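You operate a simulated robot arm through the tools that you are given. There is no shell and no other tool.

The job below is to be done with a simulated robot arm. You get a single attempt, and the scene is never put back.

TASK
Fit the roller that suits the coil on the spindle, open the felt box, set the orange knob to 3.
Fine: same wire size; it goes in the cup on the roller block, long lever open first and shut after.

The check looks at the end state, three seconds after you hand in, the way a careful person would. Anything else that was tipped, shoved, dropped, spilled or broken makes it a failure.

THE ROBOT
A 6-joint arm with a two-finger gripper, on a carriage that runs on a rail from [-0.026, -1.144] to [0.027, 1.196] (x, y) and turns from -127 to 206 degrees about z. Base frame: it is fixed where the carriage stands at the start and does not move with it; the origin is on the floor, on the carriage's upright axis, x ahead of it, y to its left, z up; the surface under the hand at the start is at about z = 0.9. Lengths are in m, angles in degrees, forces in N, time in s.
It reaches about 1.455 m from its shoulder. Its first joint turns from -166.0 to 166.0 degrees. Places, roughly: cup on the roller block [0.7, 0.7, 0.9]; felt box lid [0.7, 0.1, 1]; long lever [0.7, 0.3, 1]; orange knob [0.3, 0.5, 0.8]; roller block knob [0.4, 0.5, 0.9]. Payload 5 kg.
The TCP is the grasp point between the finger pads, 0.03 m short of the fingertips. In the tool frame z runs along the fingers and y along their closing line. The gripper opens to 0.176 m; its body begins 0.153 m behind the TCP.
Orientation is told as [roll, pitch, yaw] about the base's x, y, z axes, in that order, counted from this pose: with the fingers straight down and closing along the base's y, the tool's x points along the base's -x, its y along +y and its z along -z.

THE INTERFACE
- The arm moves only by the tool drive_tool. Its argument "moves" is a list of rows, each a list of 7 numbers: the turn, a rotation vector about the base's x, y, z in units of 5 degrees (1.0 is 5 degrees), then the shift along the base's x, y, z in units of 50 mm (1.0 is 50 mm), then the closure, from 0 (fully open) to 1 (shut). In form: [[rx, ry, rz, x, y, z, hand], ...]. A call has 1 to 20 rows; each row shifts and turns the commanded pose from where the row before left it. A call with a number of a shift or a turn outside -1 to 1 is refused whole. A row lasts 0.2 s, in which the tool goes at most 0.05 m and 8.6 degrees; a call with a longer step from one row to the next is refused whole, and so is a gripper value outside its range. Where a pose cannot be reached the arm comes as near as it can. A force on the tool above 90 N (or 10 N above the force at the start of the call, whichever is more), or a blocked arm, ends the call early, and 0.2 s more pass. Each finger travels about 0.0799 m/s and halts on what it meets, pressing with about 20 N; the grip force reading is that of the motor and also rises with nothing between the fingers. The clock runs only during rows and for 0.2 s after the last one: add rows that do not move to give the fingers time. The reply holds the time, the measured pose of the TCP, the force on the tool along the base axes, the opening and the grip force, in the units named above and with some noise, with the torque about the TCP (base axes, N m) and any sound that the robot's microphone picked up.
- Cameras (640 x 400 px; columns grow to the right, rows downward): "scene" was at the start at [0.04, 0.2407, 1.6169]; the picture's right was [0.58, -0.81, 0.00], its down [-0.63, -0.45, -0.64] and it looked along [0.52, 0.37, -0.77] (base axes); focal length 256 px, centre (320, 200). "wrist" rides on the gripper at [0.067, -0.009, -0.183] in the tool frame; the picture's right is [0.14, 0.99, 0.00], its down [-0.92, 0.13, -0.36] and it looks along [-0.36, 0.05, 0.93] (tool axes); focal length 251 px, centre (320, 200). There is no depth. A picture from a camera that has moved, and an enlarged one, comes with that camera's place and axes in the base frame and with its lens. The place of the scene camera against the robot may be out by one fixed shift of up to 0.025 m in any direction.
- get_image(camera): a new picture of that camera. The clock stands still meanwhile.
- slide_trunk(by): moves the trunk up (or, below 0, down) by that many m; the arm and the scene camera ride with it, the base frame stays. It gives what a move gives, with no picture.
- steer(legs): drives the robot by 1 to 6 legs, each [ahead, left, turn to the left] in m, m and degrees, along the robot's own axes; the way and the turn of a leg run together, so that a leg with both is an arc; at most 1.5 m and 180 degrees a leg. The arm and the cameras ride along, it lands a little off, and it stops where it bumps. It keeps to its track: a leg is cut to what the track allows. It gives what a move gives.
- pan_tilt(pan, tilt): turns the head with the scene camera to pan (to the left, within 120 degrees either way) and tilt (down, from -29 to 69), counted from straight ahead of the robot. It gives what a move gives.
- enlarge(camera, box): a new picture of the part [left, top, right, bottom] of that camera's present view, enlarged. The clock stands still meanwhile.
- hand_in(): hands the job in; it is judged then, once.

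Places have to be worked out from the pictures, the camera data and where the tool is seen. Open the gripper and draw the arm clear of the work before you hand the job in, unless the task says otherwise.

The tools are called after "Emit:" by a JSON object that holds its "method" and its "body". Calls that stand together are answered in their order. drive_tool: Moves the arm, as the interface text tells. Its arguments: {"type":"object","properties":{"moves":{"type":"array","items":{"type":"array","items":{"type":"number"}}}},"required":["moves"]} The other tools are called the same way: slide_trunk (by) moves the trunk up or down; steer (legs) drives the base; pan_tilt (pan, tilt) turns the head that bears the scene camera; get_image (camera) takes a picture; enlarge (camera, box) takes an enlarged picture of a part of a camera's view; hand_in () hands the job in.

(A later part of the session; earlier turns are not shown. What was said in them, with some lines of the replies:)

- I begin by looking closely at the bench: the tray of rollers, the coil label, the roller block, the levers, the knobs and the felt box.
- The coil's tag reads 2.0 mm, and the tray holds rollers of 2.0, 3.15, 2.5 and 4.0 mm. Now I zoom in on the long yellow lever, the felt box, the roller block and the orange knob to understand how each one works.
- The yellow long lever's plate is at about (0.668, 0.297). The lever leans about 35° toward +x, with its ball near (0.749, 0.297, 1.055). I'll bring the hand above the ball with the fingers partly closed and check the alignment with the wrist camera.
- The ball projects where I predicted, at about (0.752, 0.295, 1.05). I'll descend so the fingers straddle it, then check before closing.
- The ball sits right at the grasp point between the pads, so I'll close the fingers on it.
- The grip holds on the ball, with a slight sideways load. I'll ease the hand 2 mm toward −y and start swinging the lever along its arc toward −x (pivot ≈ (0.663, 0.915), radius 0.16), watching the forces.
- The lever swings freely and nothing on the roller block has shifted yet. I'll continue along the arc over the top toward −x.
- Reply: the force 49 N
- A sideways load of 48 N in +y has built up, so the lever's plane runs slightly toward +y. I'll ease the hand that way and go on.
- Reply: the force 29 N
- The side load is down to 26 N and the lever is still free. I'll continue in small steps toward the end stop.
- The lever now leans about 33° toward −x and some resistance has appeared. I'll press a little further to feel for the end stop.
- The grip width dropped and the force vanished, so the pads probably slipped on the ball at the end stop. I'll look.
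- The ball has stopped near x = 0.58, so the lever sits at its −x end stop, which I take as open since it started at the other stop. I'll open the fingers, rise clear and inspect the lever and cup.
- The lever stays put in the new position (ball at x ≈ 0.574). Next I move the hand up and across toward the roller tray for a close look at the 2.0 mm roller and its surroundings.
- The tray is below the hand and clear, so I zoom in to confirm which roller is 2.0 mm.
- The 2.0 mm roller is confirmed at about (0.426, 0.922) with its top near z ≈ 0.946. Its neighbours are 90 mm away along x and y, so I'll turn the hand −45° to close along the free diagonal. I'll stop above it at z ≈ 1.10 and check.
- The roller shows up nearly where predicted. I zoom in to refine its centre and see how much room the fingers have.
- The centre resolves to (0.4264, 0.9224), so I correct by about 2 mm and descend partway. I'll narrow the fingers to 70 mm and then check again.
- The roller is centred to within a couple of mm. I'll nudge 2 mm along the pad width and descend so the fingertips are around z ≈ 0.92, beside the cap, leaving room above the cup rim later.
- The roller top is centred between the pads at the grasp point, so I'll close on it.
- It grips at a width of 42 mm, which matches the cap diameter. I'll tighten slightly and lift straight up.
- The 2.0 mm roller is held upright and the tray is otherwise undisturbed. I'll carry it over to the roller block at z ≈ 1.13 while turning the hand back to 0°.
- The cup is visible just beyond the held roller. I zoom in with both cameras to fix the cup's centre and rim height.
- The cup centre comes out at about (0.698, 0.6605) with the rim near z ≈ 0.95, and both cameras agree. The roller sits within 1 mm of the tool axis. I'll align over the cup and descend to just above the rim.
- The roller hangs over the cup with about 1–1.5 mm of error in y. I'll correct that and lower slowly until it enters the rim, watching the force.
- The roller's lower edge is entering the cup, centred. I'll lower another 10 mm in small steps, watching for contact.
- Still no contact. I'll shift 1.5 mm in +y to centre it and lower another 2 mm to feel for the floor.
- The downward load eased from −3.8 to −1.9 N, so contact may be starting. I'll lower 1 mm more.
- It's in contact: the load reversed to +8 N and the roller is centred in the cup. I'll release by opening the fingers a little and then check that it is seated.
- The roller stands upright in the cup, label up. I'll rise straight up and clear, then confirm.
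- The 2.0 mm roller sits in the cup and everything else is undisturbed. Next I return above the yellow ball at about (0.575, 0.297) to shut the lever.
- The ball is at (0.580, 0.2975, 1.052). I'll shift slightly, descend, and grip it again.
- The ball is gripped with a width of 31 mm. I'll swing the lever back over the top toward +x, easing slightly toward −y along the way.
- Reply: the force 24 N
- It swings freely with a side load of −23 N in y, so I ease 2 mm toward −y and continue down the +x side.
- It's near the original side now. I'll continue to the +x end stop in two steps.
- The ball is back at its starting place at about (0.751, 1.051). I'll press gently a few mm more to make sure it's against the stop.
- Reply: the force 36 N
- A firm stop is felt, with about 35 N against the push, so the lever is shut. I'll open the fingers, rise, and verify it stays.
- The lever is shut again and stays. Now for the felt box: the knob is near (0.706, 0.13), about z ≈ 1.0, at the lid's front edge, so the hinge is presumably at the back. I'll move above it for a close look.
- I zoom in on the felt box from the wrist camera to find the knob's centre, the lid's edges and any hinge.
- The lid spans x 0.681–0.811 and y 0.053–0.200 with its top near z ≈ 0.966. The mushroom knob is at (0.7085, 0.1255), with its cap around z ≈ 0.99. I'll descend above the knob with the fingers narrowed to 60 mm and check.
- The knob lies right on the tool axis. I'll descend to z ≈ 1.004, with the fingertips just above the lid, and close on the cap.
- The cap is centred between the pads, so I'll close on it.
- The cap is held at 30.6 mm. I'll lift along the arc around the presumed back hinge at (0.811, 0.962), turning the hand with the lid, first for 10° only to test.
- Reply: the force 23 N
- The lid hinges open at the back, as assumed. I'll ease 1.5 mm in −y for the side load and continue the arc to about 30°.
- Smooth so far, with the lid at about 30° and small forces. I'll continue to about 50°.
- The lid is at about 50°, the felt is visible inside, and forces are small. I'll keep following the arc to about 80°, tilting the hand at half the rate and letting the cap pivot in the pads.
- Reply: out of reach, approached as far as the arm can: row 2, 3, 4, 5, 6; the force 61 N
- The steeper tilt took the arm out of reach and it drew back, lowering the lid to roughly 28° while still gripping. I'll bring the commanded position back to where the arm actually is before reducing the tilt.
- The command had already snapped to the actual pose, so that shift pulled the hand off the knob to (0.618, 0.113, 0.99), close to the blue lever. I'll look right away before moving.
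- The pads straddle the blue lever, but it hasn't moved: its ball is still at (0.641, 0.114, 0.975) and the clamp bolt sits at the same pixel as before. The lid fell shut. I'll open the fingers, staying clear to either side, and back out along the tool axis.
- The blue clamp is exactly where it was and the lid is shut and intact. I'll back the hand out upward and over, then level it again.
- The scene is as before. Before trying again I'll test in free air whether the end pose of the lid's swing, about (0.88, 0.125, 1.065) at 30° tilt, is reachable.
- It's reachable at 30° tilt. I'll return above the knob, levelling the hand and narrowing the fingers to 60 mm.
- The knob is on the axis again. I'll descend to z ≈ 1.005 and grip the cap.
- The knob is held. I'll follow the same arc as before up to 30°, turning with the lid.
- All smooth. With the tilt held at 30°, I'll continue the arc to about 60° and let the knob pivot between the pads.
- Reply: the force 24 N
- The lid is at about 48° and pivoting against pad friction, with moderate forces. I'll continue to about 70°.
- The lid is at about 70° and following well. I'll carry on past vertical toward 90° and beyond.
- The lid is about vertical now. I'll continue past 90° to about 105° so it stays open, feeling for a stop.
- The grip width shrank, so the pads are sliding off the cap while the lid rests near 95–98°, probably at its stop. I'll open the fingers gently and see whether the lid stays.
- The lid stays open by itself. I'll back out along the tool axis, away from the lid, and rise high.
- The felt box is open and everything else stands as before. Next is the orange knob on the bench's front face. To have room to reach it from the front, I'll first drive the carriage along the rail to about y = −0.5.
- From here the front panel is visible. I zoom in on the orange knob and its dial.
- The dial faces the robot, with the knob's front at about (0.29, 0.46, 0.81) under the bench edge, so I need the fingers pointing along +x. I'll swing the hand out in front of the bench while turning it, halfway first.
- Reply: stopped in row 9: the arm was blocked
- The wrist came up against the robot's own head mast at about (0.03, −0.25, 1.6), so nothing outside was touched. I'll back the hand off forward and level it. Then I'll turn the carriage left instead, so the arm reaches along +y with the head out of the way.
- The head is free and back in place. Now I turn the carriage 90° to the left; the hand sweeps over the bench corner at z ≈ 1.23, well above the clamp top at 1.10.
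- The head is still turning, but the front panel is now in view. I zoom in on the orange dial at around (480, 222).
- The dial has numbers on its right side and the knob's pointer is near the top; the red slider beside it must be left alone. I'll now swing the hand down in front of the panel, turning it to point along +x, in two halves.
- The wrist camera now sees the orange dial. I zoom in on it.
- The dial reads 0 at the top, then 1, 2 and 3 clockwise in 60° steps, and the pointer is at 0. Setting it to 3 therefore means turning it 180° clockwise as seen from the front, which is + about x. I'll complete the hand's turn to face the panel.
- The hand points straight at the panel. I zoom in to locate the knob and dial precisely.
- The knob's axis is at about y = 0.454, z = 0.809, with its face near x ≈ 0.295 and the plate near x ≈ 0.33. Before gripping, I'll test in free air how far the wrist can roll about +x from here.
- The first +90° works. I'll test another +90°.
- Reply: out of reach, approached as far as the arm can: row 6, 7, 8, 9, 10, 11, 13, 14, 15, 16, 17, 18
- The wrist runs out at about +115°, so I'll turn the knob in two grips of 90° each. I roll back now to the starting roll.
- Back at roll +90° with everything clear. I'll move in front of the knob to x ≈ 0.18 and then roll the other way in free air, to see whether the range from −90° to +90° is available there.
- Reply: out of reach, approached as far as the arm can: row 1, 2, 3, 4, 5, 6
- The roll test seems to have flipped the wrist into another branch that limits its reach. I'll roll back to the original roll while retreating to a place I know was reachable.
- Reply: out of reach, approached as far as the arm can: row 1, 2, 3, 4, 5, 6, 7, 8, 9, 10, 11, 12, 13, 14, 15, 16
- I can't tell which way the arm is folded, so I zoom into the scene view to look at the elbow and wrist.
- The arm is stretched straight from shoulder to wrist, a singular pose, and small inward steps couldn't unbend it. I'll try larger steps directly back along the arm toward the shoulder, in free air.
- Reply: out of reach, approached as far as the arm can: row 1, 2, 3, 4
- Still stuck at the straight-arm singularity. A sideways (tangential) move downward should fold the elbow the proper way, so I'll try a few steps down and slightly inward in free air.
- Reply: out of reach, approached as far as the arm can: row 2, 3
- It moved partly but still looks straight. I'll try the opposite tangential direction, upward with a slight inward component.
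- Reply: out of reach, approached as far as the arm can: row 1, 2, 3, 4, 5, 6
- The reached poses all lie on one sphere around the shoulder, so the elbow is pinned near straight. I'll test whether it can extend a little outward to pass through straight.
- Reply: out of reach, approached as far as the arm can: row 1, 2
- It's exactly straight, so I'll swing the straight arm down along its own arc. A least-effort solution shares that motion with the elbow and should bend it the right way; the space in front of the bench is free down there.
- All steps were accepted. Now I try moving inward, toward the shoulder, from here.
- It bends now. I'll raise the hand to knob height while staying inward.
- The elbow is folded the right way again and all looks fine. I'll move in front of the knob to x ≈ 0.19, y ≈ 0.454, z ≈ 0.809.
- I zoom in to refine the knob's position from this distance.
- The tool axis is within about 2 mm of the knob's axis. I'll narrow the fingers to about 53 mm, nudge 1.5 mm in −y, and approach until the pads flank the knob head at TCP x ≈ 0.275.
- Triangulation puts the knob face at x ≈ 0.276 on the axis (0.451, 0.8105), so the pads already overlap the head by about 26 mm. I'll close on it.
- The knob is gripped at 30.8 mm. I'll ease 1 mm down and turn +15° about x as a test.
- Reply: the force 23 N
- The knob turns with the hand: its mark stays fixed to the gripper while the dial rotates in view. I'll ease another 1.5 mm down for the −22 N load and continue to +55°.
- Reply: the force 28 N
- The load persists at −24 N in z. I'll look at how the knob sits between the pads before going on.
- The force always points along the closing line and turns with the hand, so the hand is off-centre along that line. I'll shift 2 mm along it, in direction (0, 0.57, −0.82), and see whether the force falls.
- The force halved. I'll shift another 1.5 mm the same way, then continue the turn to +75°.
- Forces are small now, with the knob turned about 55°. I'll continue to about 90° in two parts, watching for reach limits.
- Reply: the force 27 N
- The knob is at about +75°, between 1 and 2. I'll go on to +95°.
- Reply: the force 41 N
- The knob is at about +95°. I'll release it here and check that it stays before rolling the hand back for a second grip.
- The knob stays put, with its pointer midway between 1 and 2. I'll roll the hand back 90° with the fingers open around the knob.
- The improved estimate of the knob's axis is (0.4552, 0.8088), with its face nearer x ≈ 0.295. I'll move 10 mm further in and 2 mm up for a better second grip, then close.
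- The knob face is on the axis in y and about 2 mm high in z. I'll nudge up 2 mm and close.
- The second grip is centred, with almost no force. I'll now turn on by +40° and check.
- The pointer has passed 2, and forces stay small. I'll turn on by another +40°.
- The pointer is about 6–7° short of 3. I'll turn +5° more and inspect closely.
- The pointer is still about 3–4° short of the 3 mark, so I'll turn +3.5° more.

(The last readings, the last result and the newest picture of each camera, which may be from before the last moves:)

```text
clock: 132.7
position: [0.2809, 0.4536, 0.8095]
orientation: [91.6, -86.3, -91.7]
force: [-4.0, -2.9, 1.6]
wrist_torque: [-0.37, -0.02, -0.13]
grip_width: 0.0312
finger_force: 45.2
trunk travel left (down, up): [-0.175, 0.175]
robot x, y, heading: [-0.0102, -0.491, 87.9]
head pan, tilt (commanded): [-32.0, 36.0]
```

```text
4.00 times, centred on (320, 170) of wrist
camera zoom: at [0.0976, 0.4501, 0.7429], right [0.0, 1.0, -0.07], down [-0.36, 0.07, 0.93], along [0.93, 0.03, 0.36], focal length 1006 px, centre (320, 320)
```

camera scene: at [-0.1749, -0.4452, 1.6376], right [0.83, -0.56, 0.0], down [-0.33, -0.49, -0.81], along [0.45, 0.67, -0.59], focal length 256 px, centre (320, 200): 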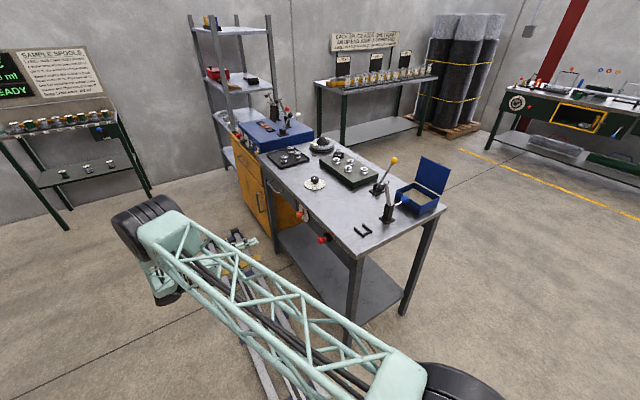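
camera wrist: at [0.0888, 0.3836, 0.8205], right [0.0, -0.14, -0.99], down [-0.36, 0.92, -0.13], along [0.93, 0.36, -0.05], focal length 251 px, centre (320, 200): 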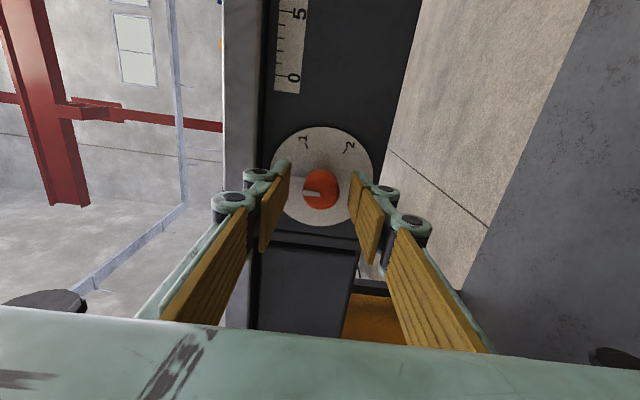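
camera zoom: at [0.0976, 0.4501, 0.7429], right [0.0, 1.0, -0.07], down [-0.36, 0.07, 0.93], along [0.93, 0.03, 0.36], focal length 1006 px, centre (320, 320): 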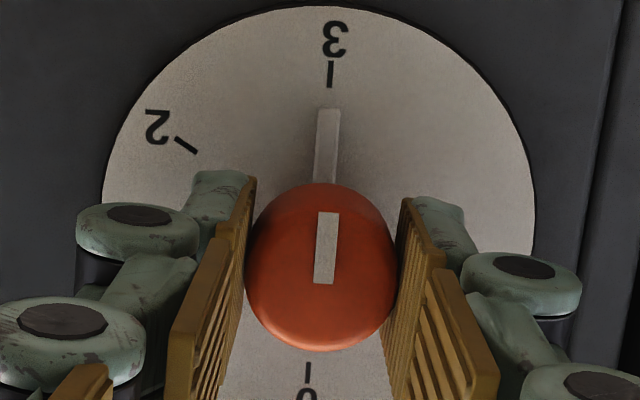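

The pointer now lines up with the 3 mark within about 1°, and the torque rose to −0.37 N·m, suggesting the end stop at 3. I'll release and check that it stays.

Emit:
{"method": "drive_tool", "body": {"moves": [[0, 0, 0, 0, 0, 0, 0.8], [0, 0, 0, 0, 0, 0, 0.7], [0, 0, 0, 0, 0, 0, 0.65], [0, 0, 0, 0, 0, 0, 0.65]]}}

Emit:
{"method": "enlarge", "body": {"camera": "wrist", "box": [270, 120, 370, 220]}}

```text
clock: 133.7
position: [0.2794, 0.4548, 0.8099]
orientation: [91.3, -86.3, -91.3]
force: [-0.2, 0.0, 0.2]
wrist_torque: [0.01, -0.01, -0.03]
grip_width: 0.0616
finger_force: 0.1
trunk travel left (down, up): [-0.175, 0.175]
robot x, y, heading: [-0.0114, -0.4916, 87.9]
head pan, tilt (commanded): [-32.0, 36.0]
```

```text
4.00 times, centred on (320, 170) of wrist
camera zoom: at [0.0979, 0.4502, 0.7426], right [0.0, 1.0, -0.08], down [-0.36, 0.07, 0.93], along [0.93, 0.03, 0.36], focal length 1006 px, centre (320, 320)
```

zoom: 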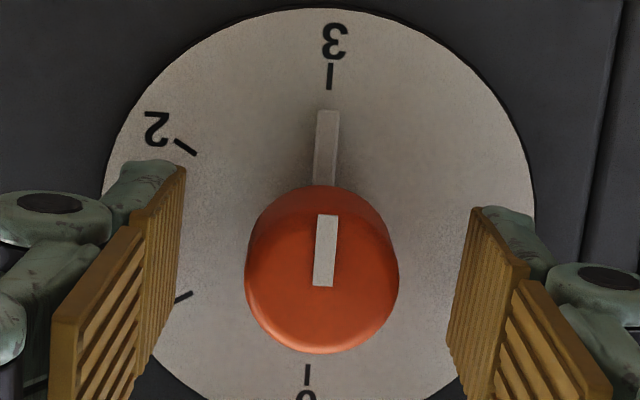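

The pointer rests on 3. I'll retreat straight back along −x and take a frontal look to confirm.

Emit:
{"method": "drive_tool", "body": {"moves": [[0, 0, 0, -0.4, 0, 0, 0.65], [0, 0, 0, -0.6, 0, 0, 0.65], [0, 0, 0, -0.7, 0, 0, 0.6], [0, 0, 0, -0.7, -0.1, 0, 0.5], [0, 0, 0, -0.5, -0.2, 0, 0.5], [0, 0, 0, 0, 0, 0, 0.5]]}}

Emit:
{"method": "get_image", "body": {"camera": "wrist"}}

Emit:
{"method": "enlarge", "body": {"camera": "wrist", "box": [270, 80, 390, 190]}}

Emit:
{"method": "get_image", "body": {"camera": "scene"}}

```text
clock: 135.1
position: [0.1383, 0.4386, 0.8082]
orientation: [91.5, -86.4, -91.5]
force: [-0.6, 0.3, -0.1]
wrist_torque: [-0.03, -0.01, 0.0]
grip_width: 0.0881
finger_force: 0.1
trunk travel left (down, up): [-0.175, 0.175]
robot x, y, heading: [-0.0107, -0.4932, 87.8]
head pan, tilt (commanded): [-32.0, 36.0]
```

```text
taken
camera wrist: at [-0.0452, 0.4345, 0.7415], right [0.0, 1.0, -0.08], down [-0.36, 0.07, 0.93], along [0.93, 0.03, 0.36], focal length 251 px, centre (320, 200)
```

wrist: 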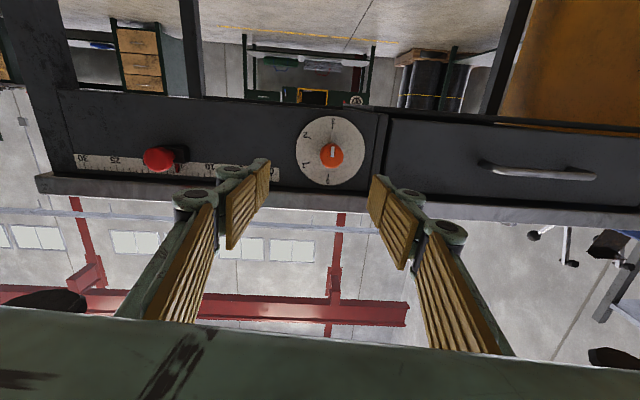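

```text
3.64 times, centred on (330, 135) of wrist
camera zoom: at [-0.0452, 0.4345, 0.7415], right [0.0, 1.0, -0.08], down [-0.36, 0.07, 0.93], along [0.93, 0.03, 0.36], focal length 914 px, centre (284, 436)
```

zoom: 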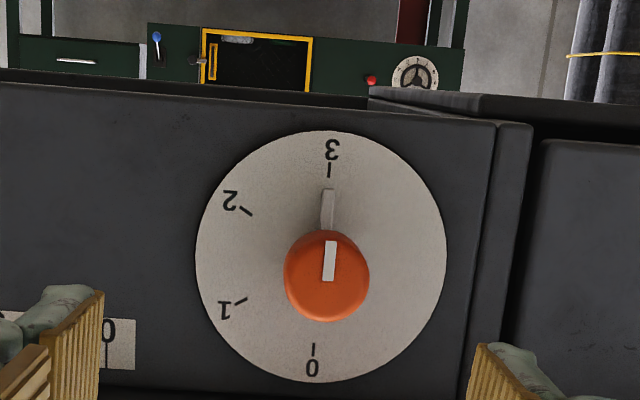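

```text
taken
camera scene: at [-0.1753, -0.4449, 1.6376], right [0.83, -0.56, 0.0], down [-0.33, -0.49, -0.81], along [0.45, 0.67, -0.59], focal length 256 px, centre (320, 200)
```

scene: 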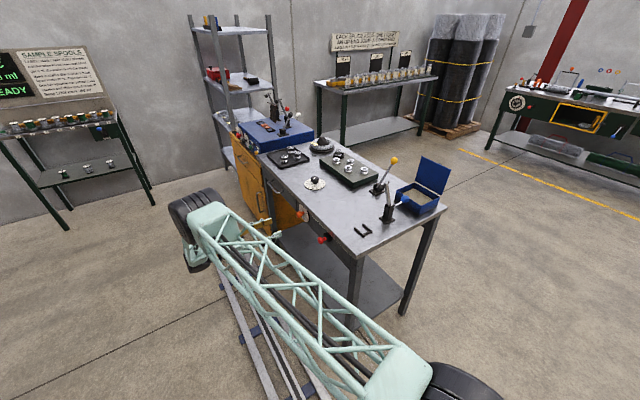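

The dial is confirmed at 3. I'll draw the arm further clear of the bench and then zoom in on the whole work for a last check.

Emit:
{"method": "drive_tool", "body": {"moves": [[0, 0, 0, -0.5, -0.4, 0.2, 0.4], [0, 0, 0, -0.5, -0.4, 0.3, 0.4], [0, 0, 0, -0.4, -0.5, 0.3, 0.3], [0, 0, 0, -0.3, -0.5, 0.3, 0.3], [0, 0, 0, 0, 0, 0, 0.3]]}}

Emit:
{"method": "enlarge", "body": {"camera": "scene", "box": [240, 120, 360, 200]}}

Emit:
{"method": "enlarge", "body": {"camera": "scene", "box": [330, 140, 460, 240]}}

Emit:
{"method": "enlarge", "body": {"camera": "scene", "box": [280, 170, 380, 260]}}

```text
clock: 136.3
position: [0.0503, 0.3484, 0.8637]
orientation: [91.4, -86.4, -91.4]
force: [-1.5, -0.6, -0.4]
wrist_torque: [0.03, 0.08, 0.05]
grip_width: 0.1234
finger_force: 0.1
trunk travel left (down, up): [-0.175, 0.175]
robot x, y, heading: [-0.0118, -0.4918, 88.1]
head pan, tilt (commanded): [-32.0, 36.0]
```

```text
5.00 times, centred on (300, 160) of scene
camera zoom: at [-0.1753, -0.4452, 1.6376], right [0.83, -0.56, 0.0], down [-0.33, -0.49, -0.81], along [0.45, 0.67, -0.59], focal length 1281 px, centre (420, 400)
```

zoom: 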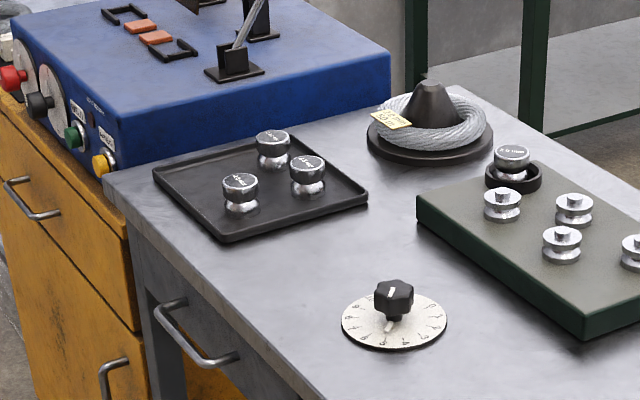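

```text
4.00 times, centred on (395, 190) of scene
camera zoom: at [-0.1753, -0.4452, 1.6376], right [0.83, -0.56, 0.0], down [-0.33, -0.49, -0.81], along [0.45, 0.67, -0.59], focal length 1025 px, centre (20, 240)
```

zoom: 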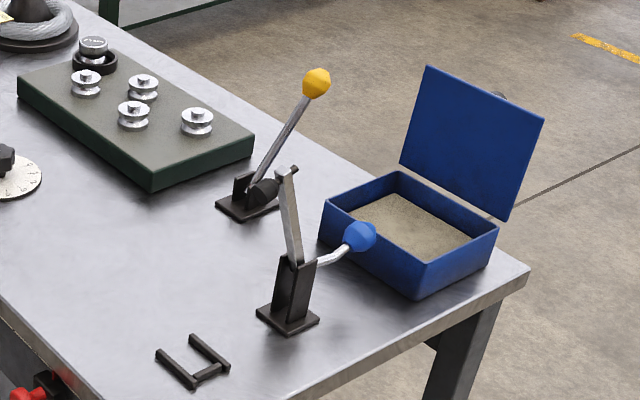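

```text
4.44 times, centred on (330, 215) of scene
camera zoom: at [-0.1753, -0.4452, 1.6376], right [0.83, -0.56, 0.0], down [-0.33, -0.49, -0.81], along [0.45, 0.67, -0.59], focal length 1139 px, centre (276, 133)
```

zoom: 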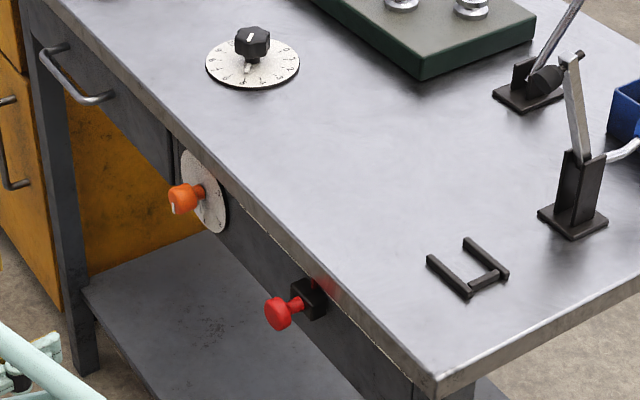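

The final state checks out:
- **Roller:** the 2.0 mm roller is in the cup, and the other three are still in the tray.
- **Lever:** the long lever is shut again.
- **Felt box:** the lid is open.
- **Orange knob:** set to 3.
- **Surroundings:** the blue clamp, red slider and top dial are unmoved.

The gripper is open and clear, so I hand in.

Emit:
{"method": "hand_in", "body": {}}

```text
The job is handed in.
```

I finished all three parts and handed the job in; I haven't seen the check's result.

- **Roller:** The coil's tag reads 2.0 mm, so the 2.0 mm roller is now in the cup on the roller block, label up. I opened the long lever first and shut it afterwards. Nothing marks which lever end is open, so I took its starting position as shut and returned it there.
- **Felt box:** The lid is open just past vertical and stays there by itself.
- **Orange knob:** The pointer is on 3, and it stayed there after I let go.

Two things went wrong along the way. On the first try at the lid, the arm ran out of reach. The lid fell shut, and the gripper closed around the blue clamp lever beside the box. I compared the clamp's position before and after, and it had not moved. Later, the wrist bumped the robot's own camera head while I was repositioning; nothing on the bench was touched.

In the last pictures, the other rollers, the coil, the blue clamp, the red slider and the top dial were where they started. The gripper is open and clear of the bench.
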